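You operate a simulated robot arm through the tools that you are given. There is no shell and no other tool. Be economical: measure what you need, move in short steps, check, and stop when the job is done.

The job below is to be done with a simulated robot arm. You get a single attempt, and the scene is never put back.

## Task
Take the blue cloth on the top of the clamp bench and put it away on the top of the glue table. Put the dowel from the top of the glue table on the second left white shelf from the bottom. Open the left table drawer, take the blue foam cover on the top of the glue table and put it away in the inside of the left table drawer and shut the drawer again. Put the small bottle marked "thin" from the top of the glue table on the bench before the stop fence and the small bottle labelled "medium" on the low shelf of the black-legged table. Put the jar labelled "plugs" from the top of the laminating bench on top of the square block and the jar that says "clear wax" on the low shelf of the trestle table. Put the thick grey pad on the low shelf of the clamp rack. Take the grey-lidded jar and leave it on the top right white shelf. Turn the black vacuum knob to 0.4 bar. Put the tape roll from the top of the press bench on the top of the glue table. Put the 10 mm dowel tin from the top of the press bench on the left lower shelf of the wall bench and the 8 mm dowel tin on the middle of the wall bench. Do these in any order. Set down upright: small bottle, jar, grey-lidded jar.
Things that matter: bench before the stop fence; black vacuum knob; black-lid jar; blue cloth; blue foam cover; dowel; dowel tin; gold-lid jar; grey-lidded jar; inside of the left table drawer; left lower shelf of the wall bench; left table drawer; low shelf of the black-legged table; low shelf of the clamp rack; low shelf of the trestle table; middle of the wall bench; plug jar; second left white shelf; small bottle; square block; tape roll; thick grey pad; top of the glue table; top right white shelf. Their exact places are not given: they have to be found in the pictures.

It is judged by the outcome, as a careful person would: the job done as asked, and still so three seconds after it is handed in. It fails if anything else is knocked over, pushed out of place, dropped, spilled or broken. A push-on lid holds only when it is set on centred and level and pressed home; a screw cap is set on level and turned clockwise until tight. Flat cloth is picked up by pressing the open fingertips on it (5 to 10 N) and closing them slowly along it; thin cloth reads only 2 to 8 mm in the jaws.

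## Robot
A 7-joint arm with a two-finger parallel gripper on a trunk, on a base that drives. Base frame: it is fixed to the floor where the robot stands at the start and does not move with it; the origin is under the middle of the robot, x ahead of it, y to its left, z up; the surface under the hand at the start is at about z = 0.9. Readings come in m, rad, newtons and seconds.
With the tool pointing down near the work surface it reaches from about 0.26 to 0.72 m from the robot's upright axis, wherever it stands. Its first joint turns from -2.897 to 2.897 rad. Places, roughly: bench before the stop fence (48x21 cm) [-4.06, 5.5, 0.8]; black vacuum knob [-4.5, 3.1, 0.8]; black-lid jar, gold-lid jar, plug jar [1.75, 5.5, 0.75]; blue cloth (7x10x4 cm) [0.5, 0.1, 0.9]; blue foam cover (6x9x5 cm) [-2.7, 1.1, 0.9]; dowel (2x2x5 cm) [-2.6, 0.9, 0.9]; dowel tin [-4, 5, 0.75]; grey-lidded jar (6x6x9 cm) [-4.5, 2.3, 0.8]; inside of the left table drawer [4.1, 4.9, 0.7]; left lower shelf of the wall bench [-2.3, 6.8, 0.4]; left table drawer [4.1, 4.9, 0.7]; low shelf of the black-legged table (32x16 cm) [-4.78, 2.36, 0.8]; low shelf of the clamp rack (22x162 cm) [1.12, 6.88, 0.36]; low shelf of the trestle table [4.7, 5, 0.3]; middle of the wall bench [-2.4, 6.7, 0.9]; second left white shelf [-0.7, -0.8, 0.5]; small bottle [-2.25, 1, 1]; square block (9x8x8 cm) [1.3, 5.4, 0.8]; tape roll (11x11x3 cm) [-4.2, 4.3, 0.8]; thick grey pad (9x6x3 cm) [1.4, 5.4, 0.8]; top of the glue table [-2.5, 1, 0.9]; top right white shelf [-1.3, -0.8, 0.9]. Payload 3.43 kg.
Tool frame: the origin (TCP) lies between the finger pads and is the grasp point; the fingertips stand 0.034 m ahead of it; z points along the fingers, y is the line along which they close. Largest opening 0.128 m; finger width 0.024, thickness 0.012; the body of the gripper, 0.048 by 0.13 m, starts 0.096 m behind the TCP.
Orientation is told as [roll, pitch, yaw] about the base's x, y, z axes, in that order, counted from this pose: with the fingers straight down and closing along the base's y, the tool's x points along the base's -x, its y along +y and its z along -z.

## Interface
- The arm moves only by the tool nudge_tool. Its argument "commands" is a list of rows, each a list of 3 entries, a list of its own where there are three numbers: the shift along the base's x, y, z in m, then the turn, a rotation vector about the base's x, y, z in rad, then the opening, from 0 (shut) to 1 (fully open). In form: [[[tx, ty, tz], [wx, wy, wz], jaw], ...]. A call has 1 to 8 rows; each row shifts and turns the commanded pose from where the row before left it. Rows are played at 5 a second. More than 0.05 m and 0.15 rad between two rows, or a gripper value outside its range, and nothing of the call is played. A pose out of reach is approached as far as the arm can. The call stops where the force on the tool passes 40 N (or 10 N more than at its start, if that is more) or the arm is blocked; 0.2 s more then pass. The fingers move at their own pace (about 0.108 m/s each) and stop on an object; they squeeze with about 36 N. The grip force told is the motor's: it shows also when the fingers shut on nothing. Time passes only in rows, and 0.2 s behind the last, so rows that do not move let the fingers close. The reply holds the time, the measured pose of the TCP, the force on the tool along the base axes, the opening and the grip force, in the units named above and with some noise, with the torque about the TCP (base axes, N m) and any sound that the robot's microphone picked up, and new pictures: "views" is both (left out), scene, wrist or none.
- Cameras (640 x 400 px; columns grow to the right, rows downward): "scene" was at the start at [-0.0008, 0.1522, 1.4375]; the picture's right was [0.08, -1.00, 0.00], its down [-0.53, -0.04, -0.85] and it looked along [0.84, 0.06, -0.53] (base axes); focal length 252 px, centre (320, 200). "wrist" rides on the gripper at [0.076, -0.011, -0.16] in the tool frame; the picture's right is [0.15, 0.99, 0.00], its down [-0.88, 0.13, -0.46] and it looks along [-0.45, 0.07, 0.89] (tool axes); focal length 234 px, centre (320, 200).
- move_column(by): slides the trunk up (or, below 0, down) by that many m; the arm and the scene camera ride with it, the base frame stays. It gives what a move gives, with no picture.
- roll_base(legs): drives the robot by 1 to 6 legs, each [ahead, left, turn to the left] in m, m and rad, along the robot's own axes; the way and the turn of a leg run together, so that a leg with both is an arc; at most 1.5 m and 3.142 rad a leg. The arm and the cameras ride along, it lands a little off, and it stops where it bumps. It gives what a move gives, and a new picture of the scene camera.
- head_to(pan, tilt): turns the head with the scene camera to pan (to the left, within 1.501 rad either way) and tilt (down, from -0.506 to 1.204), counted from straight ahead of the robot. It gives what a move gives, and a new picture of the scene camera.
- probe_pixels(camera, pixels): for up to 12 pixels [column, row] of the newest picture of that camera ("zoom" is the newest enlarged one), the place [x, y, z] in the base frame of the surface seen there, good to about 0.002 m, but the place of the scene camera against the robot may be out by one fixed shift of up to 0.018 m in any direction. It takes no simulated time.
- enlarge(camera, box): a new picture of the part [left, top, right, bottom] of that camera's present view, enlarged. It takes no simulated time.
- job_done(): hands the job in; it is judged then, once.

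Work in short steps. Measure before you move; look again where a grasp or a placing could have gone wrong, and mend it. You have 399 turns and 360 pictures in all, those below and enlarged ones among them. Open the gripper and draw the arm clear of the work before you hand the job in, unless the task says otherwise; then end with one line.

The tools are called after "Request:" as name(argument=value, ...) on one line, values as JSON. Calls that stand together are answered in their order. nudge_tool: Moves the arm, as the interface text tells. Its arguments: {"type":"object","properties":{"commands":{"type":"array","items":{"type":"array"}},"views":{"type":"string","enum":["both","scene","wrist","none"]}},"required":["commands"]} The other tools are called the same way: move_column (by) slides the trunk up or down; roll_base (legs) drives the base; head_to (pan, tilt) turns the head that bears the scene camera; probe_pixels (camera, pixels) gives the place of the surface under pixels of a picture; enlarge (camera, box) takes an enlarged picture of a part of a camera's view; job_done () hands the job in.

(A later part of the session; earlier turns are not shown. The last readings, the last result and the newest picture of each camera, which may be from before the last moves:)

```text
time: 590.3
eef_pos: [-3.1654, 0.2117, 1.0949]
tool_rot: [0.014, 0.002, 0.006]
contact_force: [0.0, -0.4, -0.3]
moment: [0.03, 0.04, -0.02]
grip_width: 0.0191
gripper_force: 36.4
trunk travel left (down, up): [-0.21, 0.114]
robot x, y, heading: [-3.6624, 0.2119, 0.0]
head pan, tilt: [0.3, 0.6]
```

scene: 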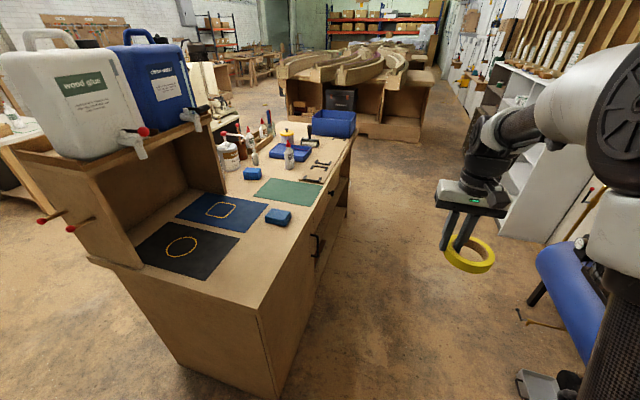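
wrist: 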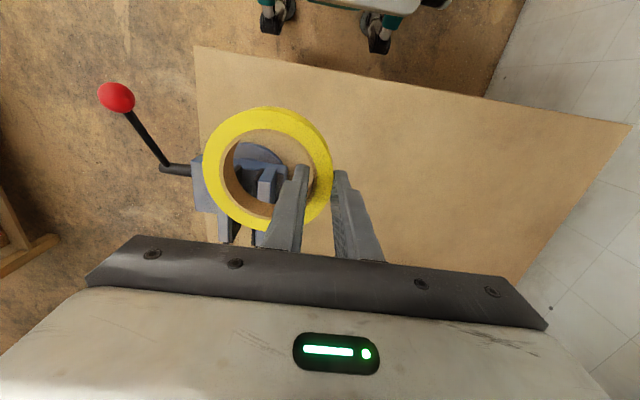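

The front-left corner of the table top is free. I roll left so the tape is above it.

Request:
roll_base(legs=[[0.035, 0.6, 0]])

Request:
nudge_tool(commands=[[[0, 0, -0.04], [0, 0, 0], 0], [[0, 0, -0.04], [0, 0, 0], 0]], views="wrist")

```text
time: 596.6
eef_pos: [-3.1315, 0.8157, 1.0945]
tool_rot: [0.014, 0.003, 0.008]
contact_force: [-0.4, 0.2, -1.3]
moment: [0.04, 0.02, 0.0]
grip_width: 0.0193
gripper_force: 36.5
trunk travel left (down, up): [-0.21, 0.114]
robot x, y, heading: [-3.6291, 0.8157, 0.008]
head pan, tilt: [0.3, 0.6]
```

scene: 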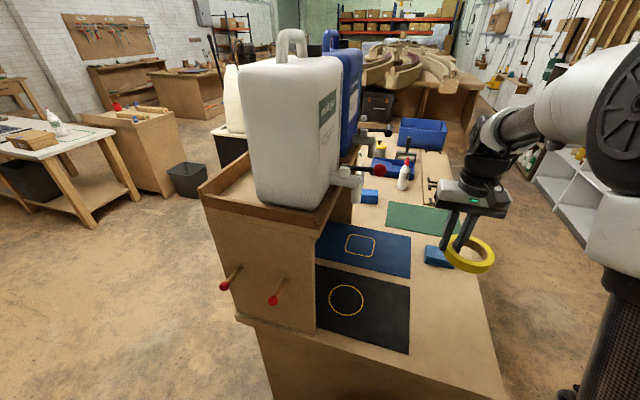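

```text
time: 597.2
eef_pos: [-3.1341, 0.8166, 1.0138]
tool_rot: [0.014, 0.005, 0.009]
contact_force: [-1.3, -0.2, -1.2]
moment: [0.0, -0.01, -0.02]
grip_width: 0.0191
gripper_force: 35.6
trunk travel left (down, up): [-0.21, 0.114]
robot x, y, heading: [-3.6307, 0.8117, 0.003]
head pan, tilt: [0.3, 0.6]
```

wrist: 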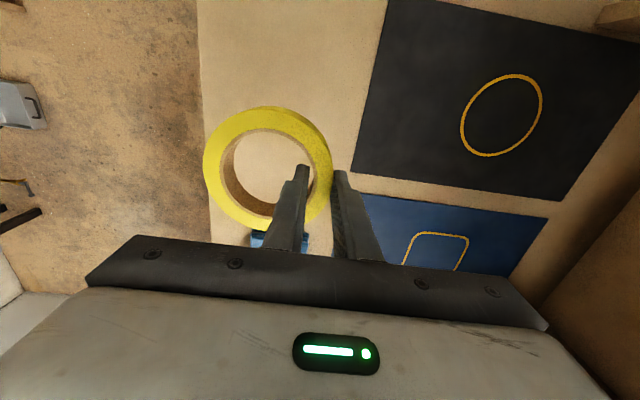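

Clear of the cloth. I lower to contact.

Request:
nudge_tool(commands=[[[-0.015, 0, -0.04], [0, 0, 0], 0], [[0, 0, -0.045], [0, 0, 0], 0], [[0, 0, -0.022], [0, 0, 0], 0], [[0, 0, -0.005], [0, 0, 0], 0], [[0, 0, -0.002], [0, 0, 0], 0], [[0, 0, 0], [0, 0, 0], 0]], views="wrist")

```text
time: 598.6
eef_pos: [-3.1489, 0.8172, 0.9008]
tool_rot: [0.014, 0.002, 0.006]
contact_force: [-0.5, -0.4, 2.4]
moment: [-0.26, 0.04, -0.05]
grip_width: 0.0191
gripper_force: 36.3
trunk travel left (down, up): [-0.21, 0.114]
robot x, y, heading: [-3.6282, 0.819, 0.003]
head pan, tilt: [0.3, 0.6]
```

wrist: 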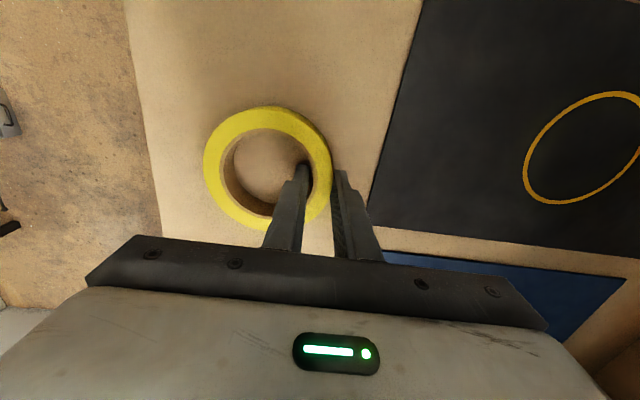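

It touches (2.4 N). I open a little and rise.

Request:
nudge_tool(commands=[[[0, 0, -0.001], [0, 0, 0], 0.2], [[0, 0, 0], [0, 0, 0], 0.3], [[0, 0, 0], [0, 0, 0], 0.3], [[0, 0, 0.04], [0, 0, 0], 0.3], [[0, 0, 0.05], [0, 0, 0], 0.3], [[0, 0, 0.05], [0, 0, 0], 0.3], [[0, 0, 0.05], [0, 0, 0], 0.3], [[0, 0, 0.05], [0, 0, 0], 0.3]], views="wrist")

```text
time: 600.4
eef_pos: [-3.1495, 0.8163, 1.1412]
tool_rot: [0.014, 0.005, 0.009]
contact_force: [0.3, -0.3, -0.4]
moment: [-0.02, 0.04, -0.01]
grip_width: 0.0383
gripper_force: 0.0
trunk travel left (down, up): [-0.21, 0.114]
robot x, y, heading: [-3.6307, 0.8183, 0.003]
head pan, tilt: [0.3, 0.6]
```

wrist: 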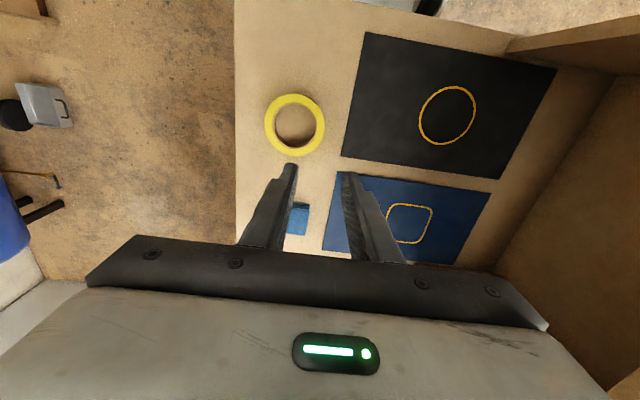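

Tape placed. Now the vacuum knob: I go round to the aisle north of the black-legged table.

Request:
roll_base(legs=[[-0.08, -0.6, 0], [0, 0, 1.57], [1.2, 0, 0], [1.2, 0, 0], [1.07, -0.1, 0]])

Request:
roll_base(legs=[[0, 0, 1.57], [0, 0, 1.57]])

Request:
head_to(pan=-0.9, tilt=0.5)

```text
time: 627.0
eef_pos: [-3.6092, 4.1698, 1.1408]
tool_rot: [0.013, 0.004, 1.566]
contact_force: [0.4, -0.3, -0.3]
moment: [0.02, 0.0, -0.01]
grip_width: 0.0383
gripper_force: 0.1
trunk travel left (down, up): [-0.21, 0.114]
robot x, y, heading: [-3.618, 3.6869, 1.558]
head pan, tilt: [0.3, 0.6]
```

scene: 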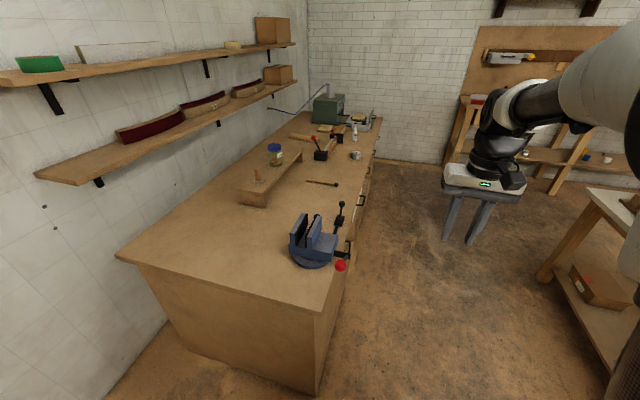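

```text
time: 635.3
eef_pos: [-3.6173, 3.2019, 1.1409]
tool_rot: [0.013, 0.002, -1.562]
contact_force: [0.1, 0.5, 1.1]
moment: [0.0, 0.02, 0.07]
grip_width: 0.0384
gripper_force: 0.1
trunk travel left (down, up): [-0.21, 0.114]
robot x, y, heading: [-3.6197, 3.6905, -1.568]
head pan, tilt: [0.3, 0.6]
```

scene: 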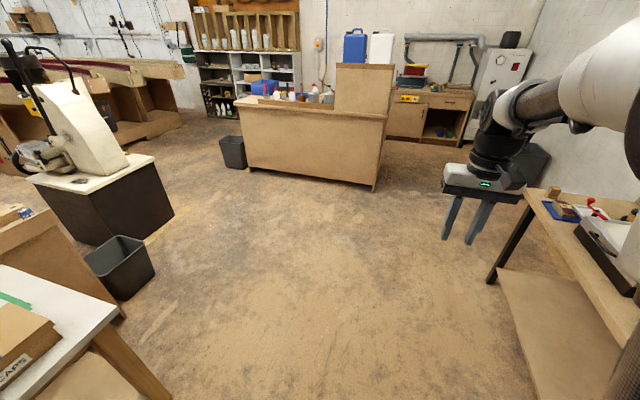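

```text
time: 636.7
eef_pos: [-3.6157, 3.2024, 1.141]
tool_rot: [0.014, 0.005, -1.562]
contact_force: [0.1, 0.6, 0.0]
moment: [-0.01, -0.01, -0.01]
grip_width: 0.0384
gripper_force: 0.1
trunk travel left (down, up): [-0.21, 0.114]
robot x, y, heading: [-3.6151, 3.6863, -1.565]
head pan, tilt: [-0.901, 0.499]
```

scene: 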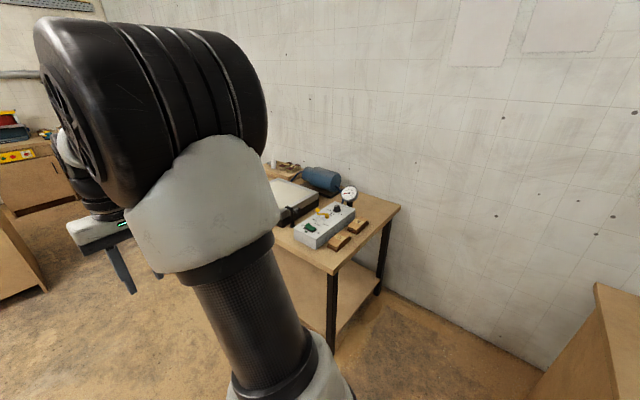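

The control box is at the table's north edge. I strafe right to x ≈ -4.45 and look with the wrist camera.

Request:
roll_base(legs=[[0, -0.84, 0]])

Request:
nudge_tool(commands=[[[0, 0.02, 0], [0, 0, 0], 0.6], [[0, 0, 0], [0, 0, 0], 0.6]], views="wrist")

```text
time: 645.1
eef_pos: [-4.4496, 3.1973, 1.1399]
tool_rot: [0.014, 0.002, -1.561]
contact_force: [-0.1, -0.6, 0.2]
moment: [-0.04, 0.04, 0.03]
grip_width: 0.0385
gripper_force: 0.1
trunk travel left (down, up): [-0.21, 0.114]
robot x, y, heading: [-4.4471, 3.6801, -1.567]
head pan, tilt: [-0.901, 0.499]
```

scene: 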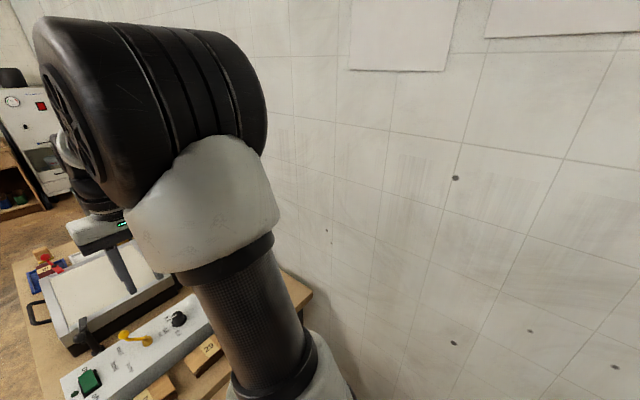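

```text
time: 645.7
eef_pos: [-4.4476, 3.2173, 1.1416]
tool_rot: [0.013, 0.002, -1.561]
contact_force: [0.0, 0.5, -0.6]
moment: [-0.05, 0.0, 0.01]
grip_width: 0.0768
gripper_force: 0.0
trunk travel left (down, up): [-0.21, 0.114]
robot x, y, heading: [-4.4454, 3.6826, -1.565]
head pan, tilt: [-0.901, 0.499]
```

wrist: 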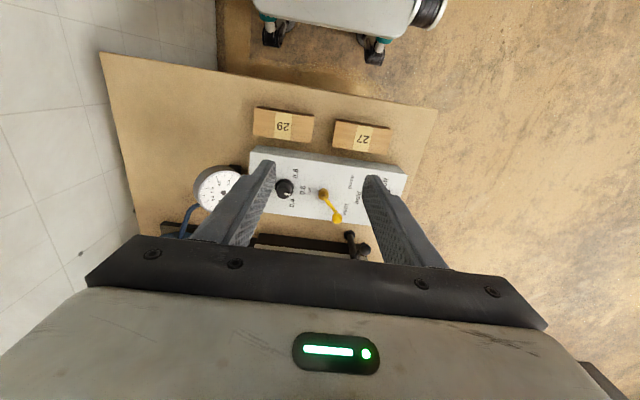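

I enlarge the control box to read the knob's scale.

Request:
enlarge(camera="wrist", box=[240, 140, 360, 240])

Request:
probe_pixels(camera="wrist", pixels=[[284, 188], [276, 186], [293, 188], [284, 180], [284, 197], [303, 175], [270, 165], [323, 192], [337, 217], [320, 240], [300, 200]])

```text
4.00 times, centred on (300, 190) of wrist
```

zoom: 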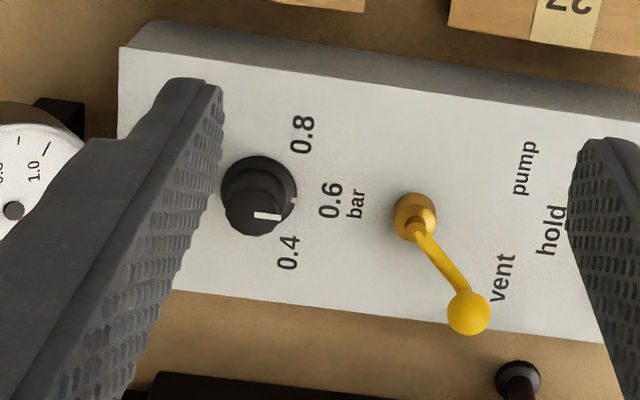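

```text
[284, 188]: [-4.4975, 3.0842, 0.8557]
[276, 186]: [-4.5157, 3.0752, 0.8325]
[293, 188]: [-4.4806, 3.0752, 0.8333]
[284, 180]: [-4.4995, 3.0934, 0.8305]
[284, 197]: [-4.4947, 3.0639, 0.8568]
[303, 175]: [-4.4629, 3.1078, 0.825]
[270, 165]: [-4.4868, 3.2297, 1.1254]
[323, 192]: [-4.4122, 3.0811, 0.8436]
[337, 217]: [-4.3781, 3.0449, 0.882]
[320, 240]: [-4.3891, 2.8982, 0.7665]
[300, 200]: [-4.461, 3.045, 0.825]
```

The pointer is at 0.6; 0.4 lies clockwise (seen from above). I measure label and knob positions in the enlarged picture for the angle.

Request:
probe_pixels(camera="zoom", pixels=[[303, 133], [331, 201], [288, 252], [227, 190], [294, 200], [258, 157], [255, 213], [281, 217], [252, 212], [228, 213], [282, 205]])

```text
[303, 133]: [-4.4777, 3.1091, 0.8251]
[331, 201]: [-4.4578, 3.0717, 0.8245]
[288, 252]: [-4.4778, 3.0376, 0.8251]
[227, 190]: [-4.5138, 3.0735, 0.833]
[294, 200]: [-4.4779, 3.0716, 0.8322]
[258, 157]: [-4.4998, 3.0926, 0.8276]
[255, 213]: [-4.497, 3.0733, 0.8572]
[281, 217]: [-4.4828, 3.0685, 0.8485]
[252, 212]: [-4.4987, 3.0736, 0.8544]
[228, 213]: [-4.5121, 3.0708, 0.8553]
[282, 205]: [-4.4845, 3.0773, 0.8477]
```

Knob axis (-4.4965, 3.0735), 0.4 is 60° clockwise from 0.6. I check the gauge nearby and move above the knob.

Request:
probe_pixels(camera="wrist", pixels=[[215, 175], [215, 190], [232, 190], [205, 205]])

Request:
nudge_tool(commands=[[[-0.02, -0.045, 0], [0, 0, 0], 0.4], [[-0.02, -0.045, 0], [0, 0, 0], 0.35], [[-0.009, -0.045, -0.015], [0, 0, 0], 0.35], [[0, -0.009, -0.045], [0, 0, 0], 0.35], [[0, 0, -0.05], [0, 0, 0], 0.35], [[0, 0, -0.05], [0, 0, 0], 0.35], [[0, 0, 0], [0, 0, 0], 0.35]], views="wrist")

```text
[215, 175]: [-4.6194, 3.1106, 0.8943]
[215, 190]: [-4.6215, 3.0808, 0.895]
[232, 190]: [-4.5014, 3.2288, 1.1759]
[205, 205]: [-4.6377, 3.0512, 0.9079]
```

```text
time: 647.3
eef_pos: [-4.4968, 3.0726, 0.9808]
tool_rot: [0.015, 0.001, -1.56]
contact_force: [0.2, -0.3, 0.0]
moment: [-0.02, 0.03, -0.01]
grip_width: 0.0449
gripper_force: 0.0
trunk travel left (down, up): [-0.21, 0.114]
robot x, y, heading: [-4.4451, 3.6806, -1.571]
head pan, tilt: [-0.901, 0.499]
```

wrist: 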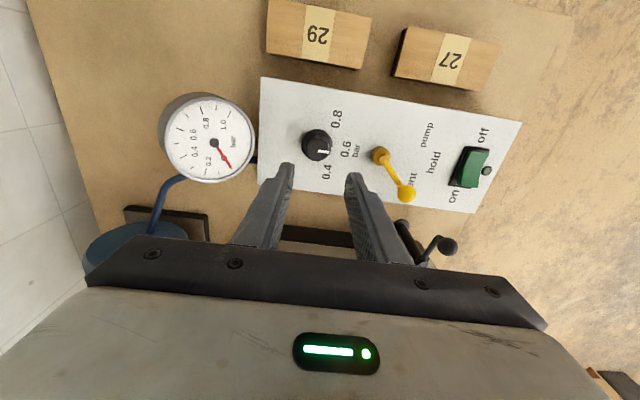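

Request:
enlarge(camera="wrist", box=[270, 90, 390, 190])

Request:
nudge_tool(commands=[[[0, 0.001, -0.045], [0, 0, 0], 0.35], [[0, 0, -0.045], [0, 0, 0], 0.35], [[0, 0, -0.02], [0, 0, 0], 0.35], [[0, 0, 0], [0, 0, 0], 0.35]], views="wrist")

```text
4.00 times, centred on (330, 140) of wrist
```

zoom: 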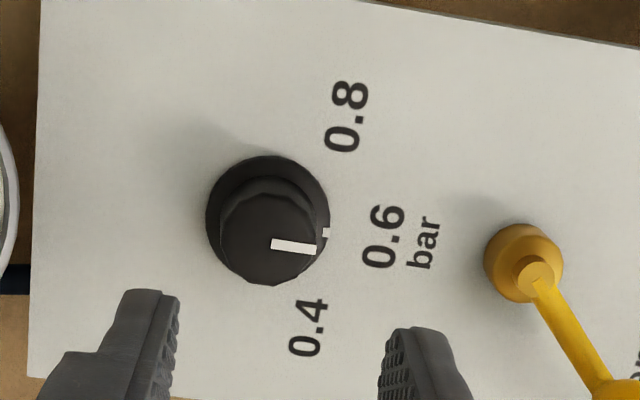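

```text
time: 648.3
eef_pos: [-4.498, 3.0747, 0.8711]
tool_rot: [0.013, 0.003, -1.56]
contact_force: [0.4, -0.3, 0.4]
moment: [0.03, 0.01, 0.01]
grip_width: 0.0451
gripper_force: 0.0
trunk travel left (down, up): [-0.21, 0.114]
robot x, y, heading: [-4.4488, 3.6842, -1.564]
head pan, tilt: [-0.901, 0.499]
```

wrist: 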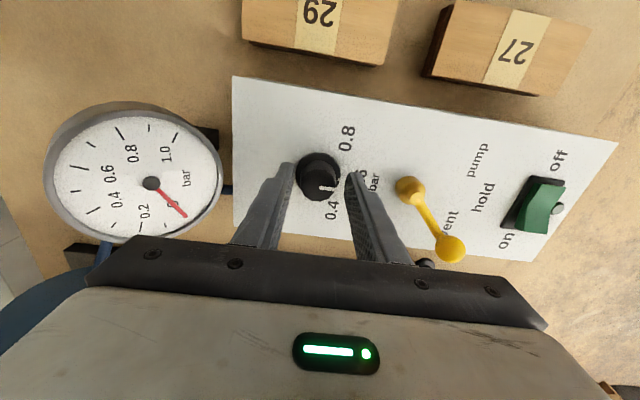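

I close on the knob.

Request:
nudge_tool(commands=[[[0, 0, 0], [0, 0, 0], 0.2], [[0, 0, 0], [0, 0, 0], 0], [[0, 0, 0], [0, 0, 0], 0], [[0, 0, 0], [0, 0, 0], 0]], views="none")

```text
time: 649.3
eef_pos: [-4.499, 3.0737, 0.8707]
tool_rot: [0.013, 0.003, -1.562]
contact_force: [-8.2, -0.6, -2.8]
moment: [-0.23, 0.43, -0.01]
grip_width: 0.0307
gripper_force: 45.4
trunk travel left (down, up): [-0.21, 0.114]
robot x, y, heading: [-4.4501, 3.6824, -1.566]
head pan, tilt: [-0.901, 0.499]
```

Gripped (30.7 mm) with 8 N sideways; I shift 1.5 mm to -x to relax, then turn -60° in steps.

Request:
nudge_tool(commands=[[[-0.0015, 0, 0], [0, 0, 0], 0], [[0, 0, 0], [0, 0, -0.1], 0], [[0, 0, 0], [0, 0, -0.13], 0], [[0, 0, 0], [0, 0, -0.13], 0], [[0, 0, 0], [0, 0, -0.13], 0], [[0, 0, 0], [0, 0, 0], 0]], views="wrist")

```text
time: 650.7
eef_pos: [-4.4983, 3.0738, 0.8713]
tool_rot: [0.017, 0.002, -2.054]
contact_force: [-4.0, -1.4, 8.8]
moment: [0.51, -0.19, 0.02]
grip_width: 0.0308
gripper_force: 45.0
trunk travel left (down, up): [-0.21, 0.114]
robot x, y, heading: [-4.4473, 3.6793, -1.566]
head pan, tilt: [-0.901, 0.499]
```

wrist: 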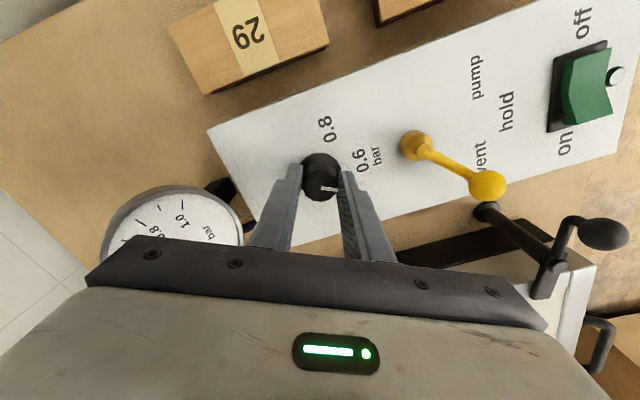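

The pointer turns with the tool. I continue the remaining 0.555 rad.

Request:
nudge_tool(commands=[[[0, 0, 0], [0, 0, -0.12], 0], [[0, 0, 0], [0, 0, -0.12], 0], [[0, 0, 0], [0, 0, -0.12], 0], [[0, 0, 0], [0, 0, -0.12], 0], [[0, 0, 0], [0, 0, -0.077], 0], [[0, 0, 0], [0, 0, 0], 0]], views="wrist")

```text
time: 652.1
eef_pos: [-4.4974, 3.0731, 0.8712]
tool_rot: [0.018, 0.001, -2.61]
contact_force: [3.2, -7.3, 13.9]
moment: [-0.41, 0.14, 0.21]
grip_width: 0.0309
gripper_force: 45.3
trunk travel left (down, up): [-0.21, 0.114]
robot x, y, heading: [-4.449, 3.6803, -1.564]
head pan, tilt: [-0.901, 0.499]
```

wrist: 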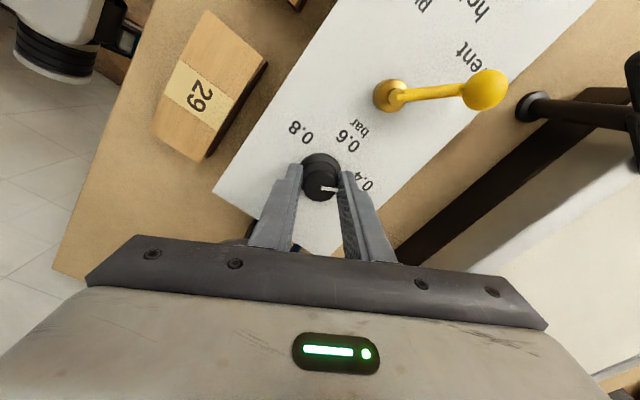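

Turned 1.048 rad; torque about z shows maybe a detent. I release, rise, and inspect.

Request:
nudge_tool(commands=[[[0, 0, 0], [0, 0, 0], 0.3], [[0, 0, 0], [0, 0, 0], 0.35], [[0, 0, 0.04], [0, 0, 0], 0.35], [[0, 0, 0.05], [0, 0, 0], 0.35], [[0, 0, 0.02], [0, 0, 0], 0.35], [[0, 0, 0], [0, 0, 0], 0.35]], views="wrist")

Request:
enlarge(camera="wrist", box=[270, 90, 390, 190])

```text
time: 653.5
eef_pos: [-4.4993, 3.075, 0.9794]
tool_rot: [0.014, 0.003, -2.61]
contact_force: [0.0, -0.2, 0.9]
moment: [0.01, 0.0, 0.0]
grip_width: 0.0447
gripper_force: 0.0
trunk travel left (down, up): [-0.21, 0.114]
robot x, y, heading: [-4.4475, 3.6802, -1.569]
head pan, tilt: [-0.901, 0.499]
```

wrist: 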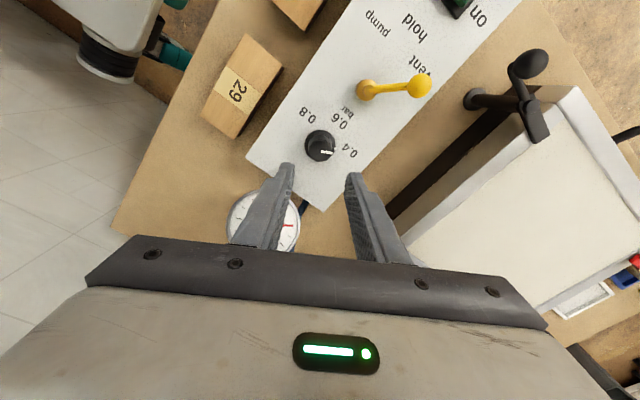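

```text
4.00 times, centred on (330, 140) of wrist
```

zoom: 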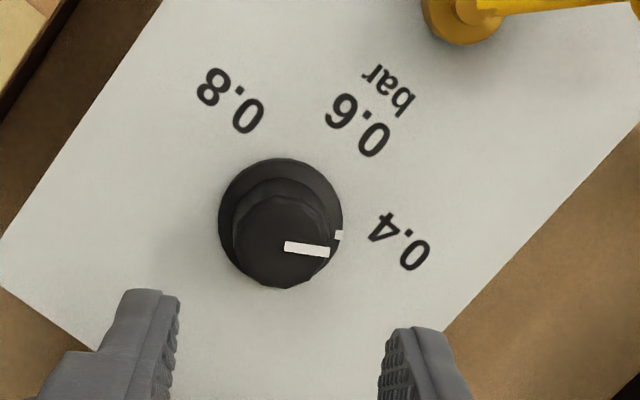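

The knob now points to 0.4. I raise and turn the tool back, then drive to the front of the glue table for the foam cover.

Request:
nudge_tool(commands=[[[0, 0, 0.05], [0, 0, 0], 0.6], [[0, 0, 0.05], [0, 0, 0.13], 0.8], [[0, 0.02, 0.045], [0, 0, 0.13], 1], [[0, 0.02, 0.01], [0, 0, 0.13], 1], [[0, 0.03, 0], [0, 0, 0.13], 1], [[0, 0.03, 0], [0, 0, 0.13], 1], [[0, 0.02, 0], [0, 0, 0.13], 1], [[0, 0, 0], [0, 0, 0.14], 1]], views="none")

Request:
roll_base(legs=[[0, 0.8, 0], [0, 0, -1.57], [0, 0, -1.57], [-1.2, 0, 0], [-1.2, 0, 0], [-1.1, 0, 0]])

```text
time: 655.3
eef_pos: [-4.4993, 3.1946, 1.1353]
tool_rot: [0.013, 0.001, -1.687]
contact_force: [-0.1, 0.2, 0.0]
moment: [0.0, 0.03, -0.02]
grip_width: 0.1282
gripper_force: 0.1
trunk travel left (down, up): [-0.21, 0.114]
robot x, y, heading: [-4.4518, 3.6802, -1.565]
head pan, tilt: [-0.901, 0.499]
```

```text
time: 682.8
eef_pos: [-3.5612, 1.7644, 1.1358]
tool_rot: [0.015, 0.001, 1.465]
contact_force: [-0.1, 0.1, 0.0]
moment: [0.01, 0.01, -0.02]
grip_width: 0.1281
gripper_force: 0.1
trunk travel left (down, up): [-0.21, 0.114]
robot x, y, heading: [-3.6059, 1.2764, 1.594]
head pan, tilt: [-0.901, 0.499]
stopped in leg 6: the robot was blocked; the commanded pose is now the measured one
```

scene: 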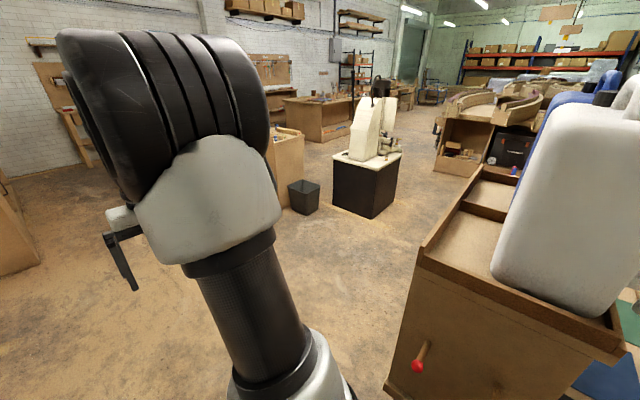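

The base bumped near the jug stand's corner. I ease forward and left, and look at it.

Request:
roll_base(legs=[[0.1, 0, 0], [0, 0.2, -0.02]])

Request:
head_to(pan=-1.45, tilt=0.6)

```text
time: 686.0
eef_pos: [-3.7518, 1.8612, 1.1352]
tool_rot: [0.013, 0.002, 1.448]
contact_force: [-0.3, -0.8, -0.4]
moment: [0.0, 0.02, 0.01]
grip_width: 0.1278
gripper_force: 0.1
trunk travel left (down, up): [-0.21, 0.114]
robot x, y, heading: [-3.8092, 1.374, 1.57]
head pan, tilt: [-0.901, 0.499]
```

scene: 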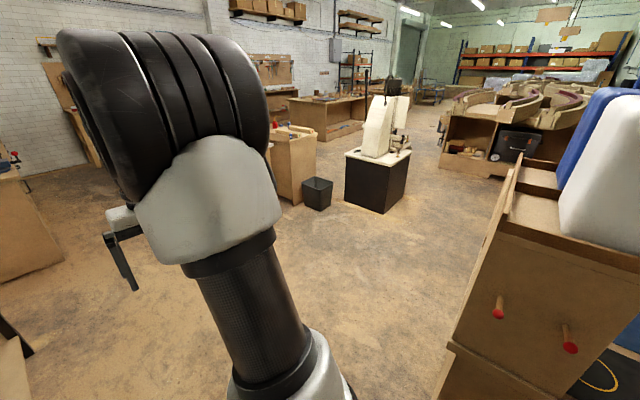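

```text
time: 687.0
eef_pos: [-3.7526, 1.8609, 1.1371]
tool_rot: [0.014, 0.003, 1.447]
contact_force: [1.1, 0.1, 0.3]
moment: [-0.01, 0.02, 0.0]
grip_width: 0.1279
gripper_force: 0.0
trunk travel left (down, up): [-0.21, 0.114]
robot x, y, heading: [-3.8079, 1.3743, 1.573]
head pan, tilt: [-1.45, 0.6]
```

scene: 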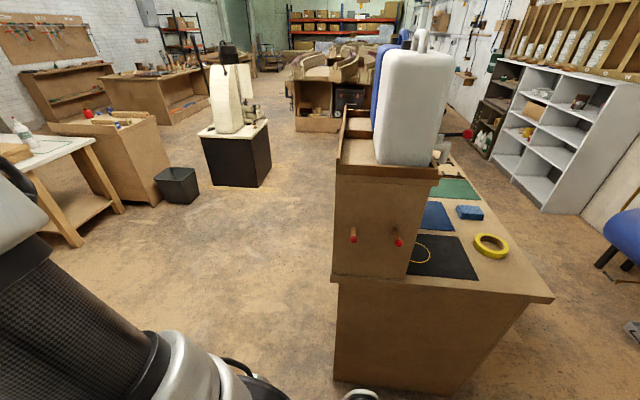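

Table, jugs and tape look undisturbed. I continue south at x ≈ -3.77, then to the table front.

Request:
roll_base(legs=[[-0.65, -0.04, 0], [-0.6, 0, 0], [0, -0.6, 0], [0, -0.55, 0]])

Request:
head_to(pan=0.1, tilt=0.6)

```text
time: 704.9
eef_pos: [-2.5465, 0.6051, 1.1349]
tool_rot: [0.014, 0.001, 1.437]
contact_force: [-0.6, -0.2, -0.3]
moment: [0.0, -0.04, -0.03]
grip_width: 0.1281
gripper_force: 0.0
trunk travel left (down, up): [-0.21, 0.114]
robot x, y, heading: [-2.6068, 0.1169, 1.559]
head pan, tilt: [-1.45, 0.6]
```

scene: 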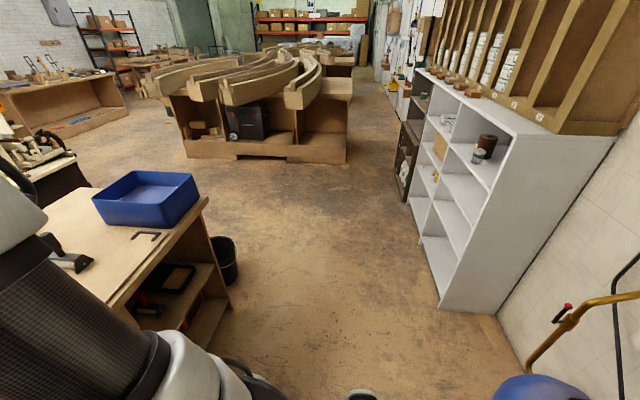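

```text
time: 706.5
eef_pos: [-2.5462, 0.6042, 1.1361]
tool_rot: [0.014, 0.0, 1.437]
contact_force: [-0.4, -0.8, -0.9]
moment: [0.0, 0.02, 0.01]
grip_width: 0.1281
gripper_force: 0.0
trunk travel left (down, up): [-0.21, 0.114]
robot x, y, heading: [-2.6083, 0.1218, 1.558]
head pan, tilt: [0.099, 0.6]
```

scene: 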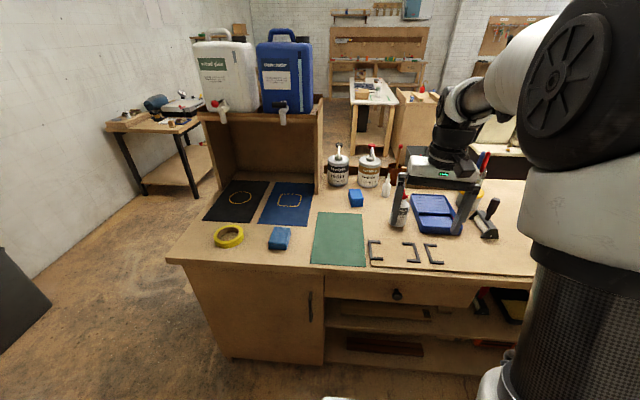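

The foam cover is at (356,198). I shift the arm left, then advance the base.

Request:
nudge_tool(commands=[[[-0.045, 0, 0.01], [0, 0, 0.06], 1], [[-0.045, 0, 0.01], [0, 0, 0.06], 1], [[-0.03, 0, 0], [0, 0, 0.01], 1]], views="none")

Request:
roll_base(legs=[[0.22, 0.03, 0.01]])

Request:
nudge_tool(commands=[[[0, 0.04, 0], [0, 0, 0], 1], [[0, 0, 0], [0, 0, 0], 1]], views="wrist")

```text
time: 707.4
eef_pos: [-2.6663, 0.605, 1.1558]
tool_rot: [0.013, 0.001, 1.567]
contact_force: [0.3, 0.4, 0.4]
moment: [0.0, -0.01, -0.01]
grip_width: 0.1281
gripper_force: 0.0
trunk travel left (down, up): [-0.21, 0.114]
robot x, y, heading: [-2.6084, 0.1183, 1.561]
head pan, tilt: [0.099, 0.6]
```

```text
time: 709.0
eef_pos: [-2.7004, 0.8234, 1.1558]
tool_rot: [0.013, 0.002, 1.575]
contact_force: [-0.8, -0.6, -0.1]
moment: [-0.03, -0.02, 0.01]
grip_width: 0.1279
gripper_force: 0.0
trunk travel left (down, up): [-0.21, 0.114]
robot x, y, heading: [-2.6391, 0.3398, 1.57]
head pan, tilt: [0.099, 0.6]
```

scene: 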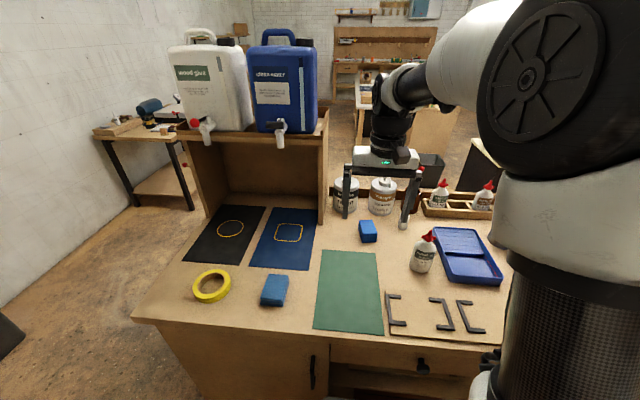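

```text
time: 709.6
eef_pos: [-2.6991, 0.8631, 1.1574]
tool_rot: [0.015, 0.001, 1.575]
contact_force: [-0.2, 0.4, 1.0]
moment: [-0.02, 0.04, 0.03]
grip_width: 0.128
gripper_force: 0.1
trunk travel left (down, up): [-0.21, 0.114]
robot x, y, heading: [-2.6338, 0.3396, 1.57]
head pan, tilt: [0.099, 0.6]
```

wrist: 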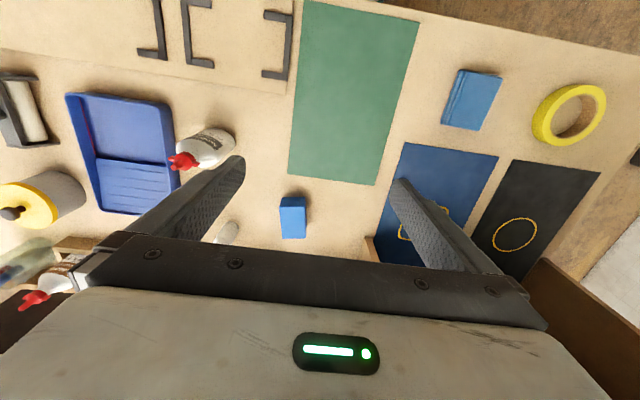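

Request:
enlarge(camera="wrist", box=[230, 160, 370, 260])

Request:
probe_pixels(camera="wrist", pixels=[[282, 202], [303, 198], [283, 236], [305, 236], [293, 220], [293, 195], [270, 215], [326, 215], [230, 230]])

```text
4.00 times, centred on (300, 210) of wrist
```

zoom: 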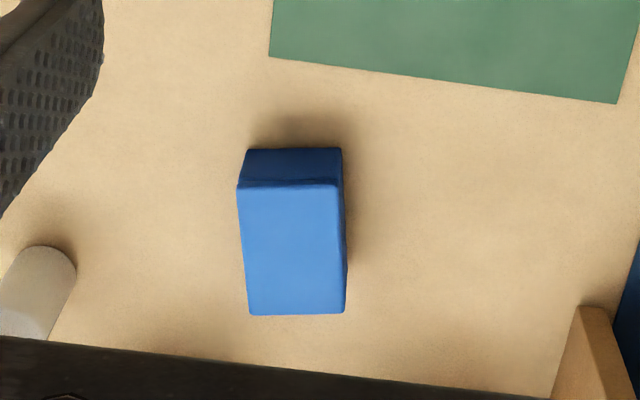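

```text
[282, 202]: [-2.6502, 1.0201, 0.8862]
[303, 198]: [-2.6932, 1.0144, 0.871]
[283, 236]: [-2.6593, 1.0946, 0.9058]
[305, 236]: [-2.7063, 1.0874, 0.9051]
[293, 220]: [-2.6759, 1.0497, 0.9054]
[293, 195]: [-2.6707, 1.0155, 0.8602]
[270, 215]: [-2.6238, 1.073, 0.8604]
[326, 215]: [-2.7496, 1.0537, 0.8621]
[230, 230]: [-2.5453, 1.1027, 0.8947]
```

Foam: centre (-2.678, 1.057), top 0.905, 5 cm wide, turned ~0.12 rad. I move over it.

Request:
nudge_tool(commands=[[[0.005, 0.045, 0], [0, 0, 0.05], 0.75], [[0.005, 0.045, -0.01], [0, 0, 0.05], 0.75], [[0.005, 0.045, -0.01], [0, 0, 0], 0.75], [[0.006, 0.045, -0.01], [0, 0, 0], 0.75], [[0, 0.014, -0.04], [0, 0, 0], 0.75], [[0, 0, 0], [0, 0, 0], 0.75]], views="wrist")

```text
time: 711.0
eef_pos: [-2.6799, 1.0425, 1.0893]
tool_rot: [0.016, 0.001, 1.676]
contact_force: [1.0, -0.2, -0.1]
moment: [-0.02, 0.04, -0.02]
grip_width: 0.096
gripper_force: 0.1
out of reach, approached as far as the arm can: row 4
trunk travel left (down, up): [-0.21, 0.114]
robot x, y, heading: [-2.6345, 0.3383, 1.574]
head pan, tilt: [0.099, 0.6]
```

wrist: 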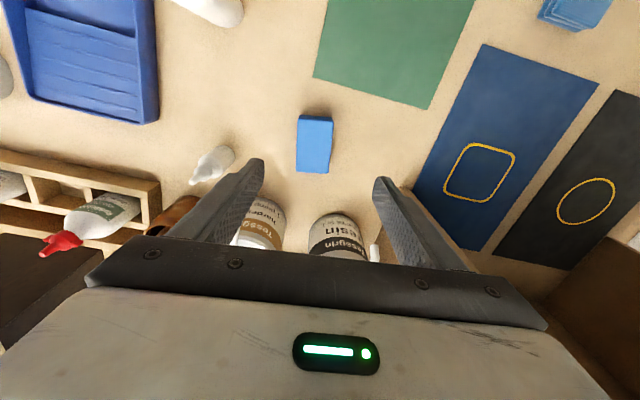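

The resin and hardener stand close behind. I measure their nearest points and the foam again.

Request:
probe_pixels(camera="wrist", pixels=[[335, 217], [335, 240], [262, 225], [262, 205], [375, 250], [235, 238], [300, 145], [331, 147], [315, 118], [315, 170]])

```text
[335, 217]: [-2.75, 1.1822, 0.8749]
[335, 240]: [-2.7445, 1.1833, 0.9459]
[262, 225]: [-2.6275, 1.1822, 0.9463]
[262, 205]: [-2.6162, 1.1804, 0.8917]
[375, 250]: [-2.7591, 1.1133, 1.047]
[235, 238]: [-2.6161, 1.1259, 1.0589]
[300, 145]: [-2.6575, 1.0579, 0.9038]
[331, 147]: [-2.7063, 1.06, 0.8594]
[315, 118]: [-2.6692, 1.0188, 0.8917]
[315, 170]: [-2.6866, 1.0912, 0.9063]
```

Spouts reach to y ≈ 1.11 at z 1.05; gripping the foam's front part (y 1.043) keeps clear. I go straight down.

Request:
nudge_tool(commands=[[[0, 0, -0.05], [0, 0, 0], 0.7], [[0, 0, -0.05], [0, 0, 0], 0.7], [[0, 0, -0.05], [0, 0, 0], 0.7], [[0, 0, -0.03], [0, 0, 0], 0.7], [[0, 0, 0], [0, 0, 0], 0.7]], views="wrist")

```text
time: 712.2
eef_pos: [-2.6804, 1.0448, 0.9094]
tool_rot: [0.016, 0.002, 1.676]
contact_force: [-0.9, -0.5, -0.6]
moment: [-0.01, -0.01, 0.05]
grip_width: 0.0896
gripper_force: 0.0
trunk travel left (down, up): [-0.21, 0.114]
robot x, y, heading: [-2.6355, 0.3403, 1.574]
head pan, tilt: [0.099, 0.6]
```

wrist: 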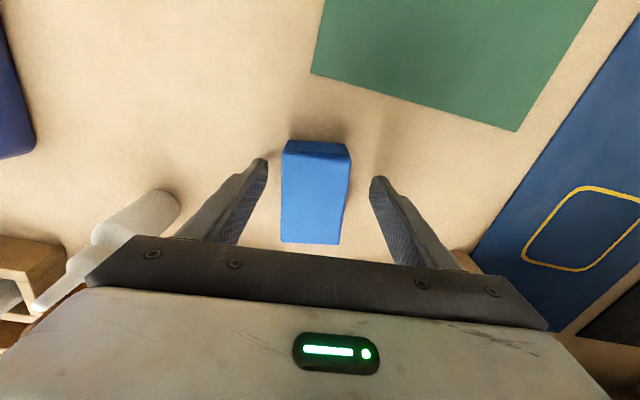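

Request:
nudge_tool(commands=[[[0, 0, -0.009], [0, 0, 0], 0.7], [[0, 0, 0], [0, 0, 0], 0.4], [[0, 0, 0], [0, 0, 0], 0.2], [[0, 0, 0], [0, 0, 0], 0], [[0, 0, 0], [0, 0, 0], 0]], views="wrist")

```text
time: 713.5
eef_pos: [-2.6789, 1.0444, 0.9006]
tool_rot: [0.013, 0.003, 1.678]
contact_force: [0.3, -0.7, 1.2]
moment: [-0.03, 0.03, -0.02]
grip_width: 0.0499
gripper_force: 36.5
trunk travel left (down, up): [-0.21, 0.114]
robot x, y, heading: [-2.6327, 0.3373, 1.572]
head pan, tilt: [0.099, 0.6]
```

wrist: 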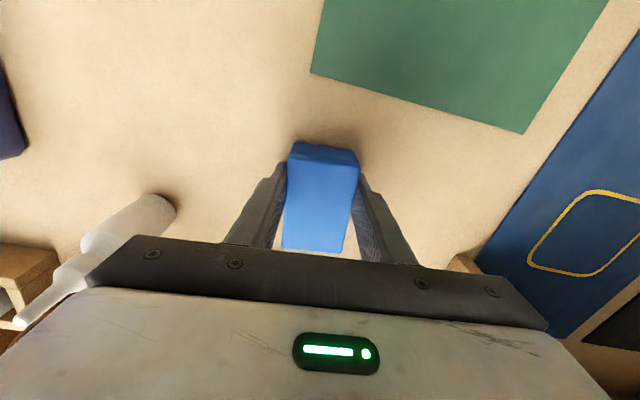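

Foam held. I lift straight up, draw back, and drive east then north around the right end of the glue table.

Request:
nudge_tool(commands=[[[0, 0, 0.05], [0, 0, 0], 0], [[0, 0, 0.05], [0, 0, 0], 0], [[0, 0, 0.05], [0, 0, 0], 0], [[0, -0.01, 0.045], [0, 0, 0], 0], [[0, -0.04, 0.02], [0, 0, 0], 0], [[0, -0.045, 0.02], [0, 0, 0], 0], [[0.02, -0.045, 0], [0, 0, -0.05], 0], [[0.02, -0.045, 0], [0, 0, -0.05], 0]], views="none")

Request:
roll_base(legs=[[-0.28, 0, 0], [0, -0.9, 0], [0, -0.85, 0]])

Request:
head_to(pan=-0.1, tilt=0.5)

```text
time: 715.2
eef_pos: [-2.6409, 0.8583, 1.1349]
tool_rot: [0.016, 0.002, 1.577]
contact_force: [0.0, 0.1, -1.0]
moment: [-0.04, -0.04, 0.0]
grip_width: 0.0504
gripper_force: 36.1
trunk travel left (down, up): [-0.21, 0.114]
robot x, y, heading: [-2.6319, 0.3375, 1.573]
head pan, tilt: [0.099, 0.6]
```

```text
time: 733.9
eef_pos: [-0.9014, 0.5865, 1.1338]
tool_rot: [0.015, 0.004, 1.58]
contact_force: [0.4, -0.3, -0.3]
moment: [-0.04, 0.01, 0.02]
grip_width: 0.0502
gripper_force: 35.5
trunk travel left (down, up): [-0.21, 0.114]
robot x, y, heading: [-0.892, 0.0662, 1.577]
head pan, tilt: [0.099, 0.6]
```

scene: 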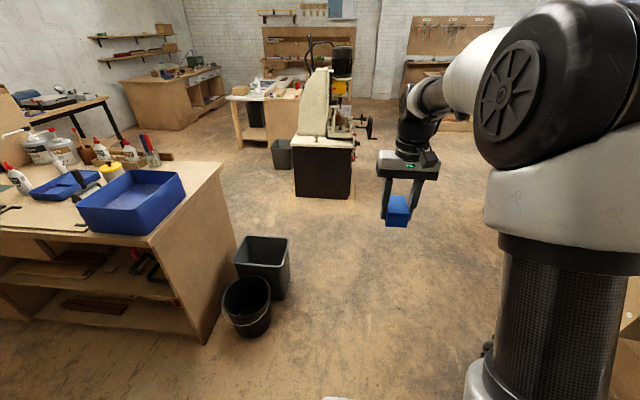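

```text
time: 734.6
eef_pos: [-0.9012, 0.587, 1.1339]
tool_rot: [0.014, 0.002, 1.583]
contact_force: [-0.1, 0.1, 0.1]
moment: [-0.03, 0.01, 0.0]
grip_width: 0.0501
gripper_force: 35.7
trunk travel left (down, up): [-0.21, 0.114]
robot x, y, heading: [-0.8884, 0.066, 1.576]
head pan, tilt: [-0.099, 0.499]
```

scene: 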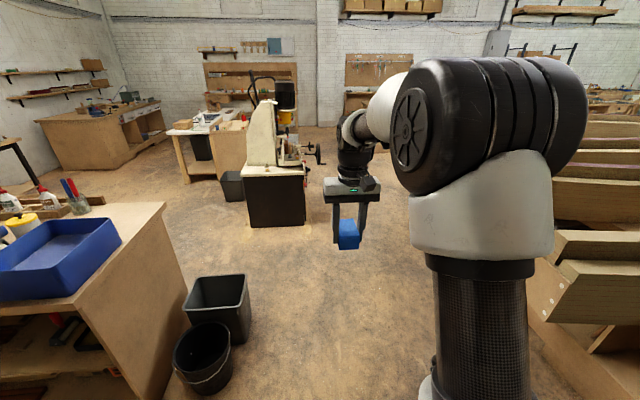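

Request:
probe_pixels(camera="scene", pixels=[[305, 225], [248, 225], [245, 320], [322, 160], [545, 260], [560, 215], [560, 185], [530, 330], [390, 160], [360, 130], [330, 140]])

```text
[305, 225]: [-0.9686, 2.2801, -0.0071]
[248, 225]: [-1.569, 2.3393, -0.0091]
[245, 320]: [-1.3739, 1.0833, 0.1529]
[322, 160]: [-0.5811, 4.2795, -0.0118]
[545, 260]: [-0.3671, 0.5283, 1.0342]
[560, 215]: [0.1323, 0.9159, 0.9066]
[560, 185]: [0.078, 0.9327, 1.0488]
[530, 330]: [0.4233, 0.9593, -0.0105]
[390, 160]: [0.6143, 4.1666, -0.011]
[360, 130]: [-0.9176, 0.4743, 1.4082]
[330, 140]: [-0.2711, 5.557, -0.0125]
```

I drive north to y ≈ 1.4 at x ≈ -0.78 and look right/ahead.

Request:
roll_base(legs=[[0.6, 0, 0], [0.75, -0.1, 0]])

Request:
head_to(pan=-0.9, tilt=0.55)

Request:
head_to(pan=0.2, tilt=0.6)

```text
time: 741.7
eef_pos: [-0.8112, 1.9298, 1.1339]
tool_rot: [0.012, 0.001, 1.584]
contact_force: [-0.1, -0.2, -0.4]
moment: [0.01, 0.01, 0.0]
grip_width: 0.0502
gripper_force: 35.9
trunk travel left (down, up): [-0.21, 0.114]
robot x, y, heading: [-0.8, 1.4074, 1.577]
head pan, tilt: [-0.099, 0.499]
```

scene: 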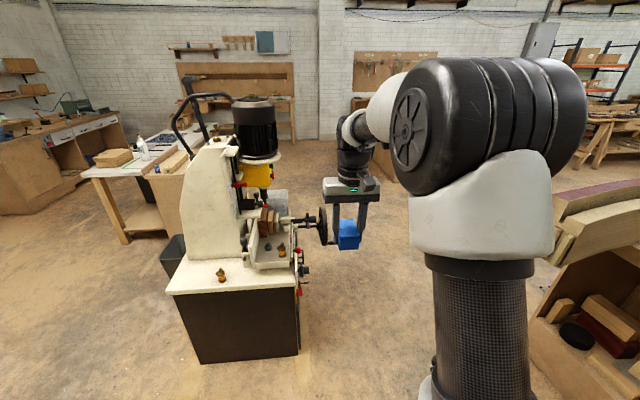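

```text
time: 742.8
eef_pos: [-0.8112, 1.9291, 1.1341]
tool_rot: [0.014, 0.001, 1.584]
contact_force: [-0.4, 0.3, 0.3]
moment: [-0.03, 0.01, 0.0]
grip_width: 0.0503
gripper_force: 35.9
trunk travel left (down, up): [-0.21, 0.114]
robot x, y, heading: [-0.7993, 1.4067, 1.576]
head pan, tilt: [-0.901, 0.55]
```

scene: 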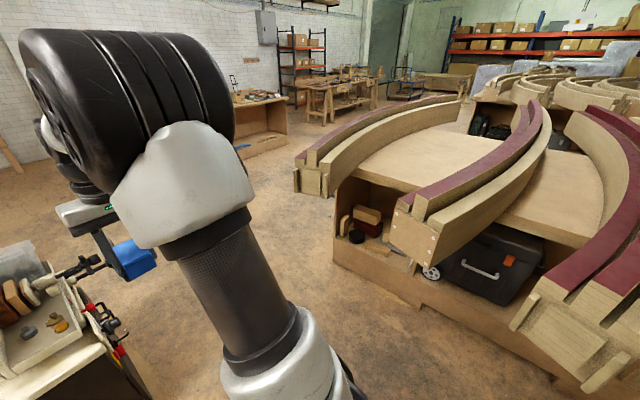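

```text
time: 744.2
eef_pos: [-0.8122, 1.9308, 1.1341]
tool_rot: [0.013, 0.003, 1.583]
contact_force: [0.5, -0.7, -0.1]
moment: [0.0, 0.0, 0.0]
grip_width: 0.0503
gripper_force: 35.7
trunk travel left (down, up): [-0.21, 0.114]
robot x, y, heading: [-0.8007, 1.4123, 1.575]
head pan, tilt: [0.201, 0.6]
```

scene: 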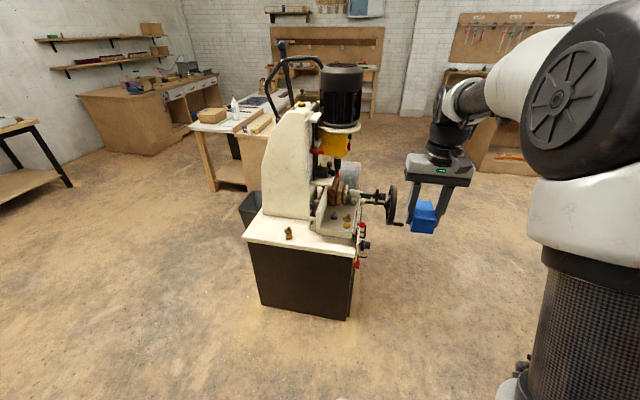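

Request:
probe_pixels(camera="scene", pixels=[[390, 205], [393, 190], [352, 320], [380, 200], [405, 222], [363, 265]])

Request:
head_to(pan=-0.9, tilt=0.6)

Request:
probe_pixels(camera="scene", pixels=[[296, 155], [298, 180], [322, 185], [395, 210], [340, 255], [400, 300], [512, 320], [345, 160], [430, 90], [460, 90], [265, 150]])

```text
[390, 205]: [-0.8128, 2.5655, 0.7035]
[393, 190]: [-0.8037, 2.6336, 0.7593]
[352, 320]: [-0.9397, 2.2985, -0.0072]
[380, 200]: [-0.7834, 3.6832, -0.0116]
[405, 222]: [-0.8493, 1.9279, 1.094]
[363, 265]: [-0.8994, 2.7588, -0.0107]
```

```text
time: 745.5
eef_pos: [-0.8116, 1.9298, 1.1331]
tool_rot: [0.014, 0.001, 1.583]
contact_force: [-0.2, 0.3, -1.1]
moment: [0.0, 0.01, -0.03]
grip_width: 0.0503
gripper_force: 35.6
trunk travel left (down, up): [-0.21, 0.114]
robot x, y, heading: [-0.7995, 1.4089, 1.574]
head pan, tilt: [-0.901, 0.6]
```

scene: 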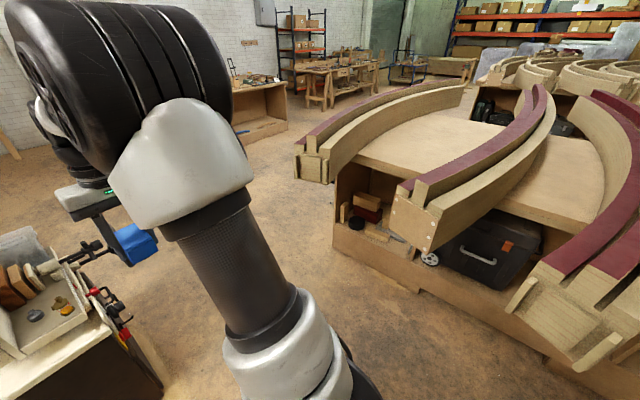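

```text
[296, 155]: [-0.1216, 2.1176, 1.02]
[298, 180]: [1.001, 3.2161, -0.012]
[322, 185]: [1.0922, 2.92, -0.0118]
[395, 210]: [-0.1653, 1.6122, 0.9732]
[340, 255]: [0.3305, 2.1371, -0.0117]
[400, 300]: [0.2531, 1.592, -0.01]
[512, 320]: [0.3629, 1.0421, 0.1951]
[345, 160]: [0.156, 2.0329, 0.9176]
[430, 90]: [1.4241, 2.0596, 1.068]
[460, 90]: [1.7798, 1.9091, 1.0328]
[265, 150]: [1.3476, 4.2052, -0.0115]
```

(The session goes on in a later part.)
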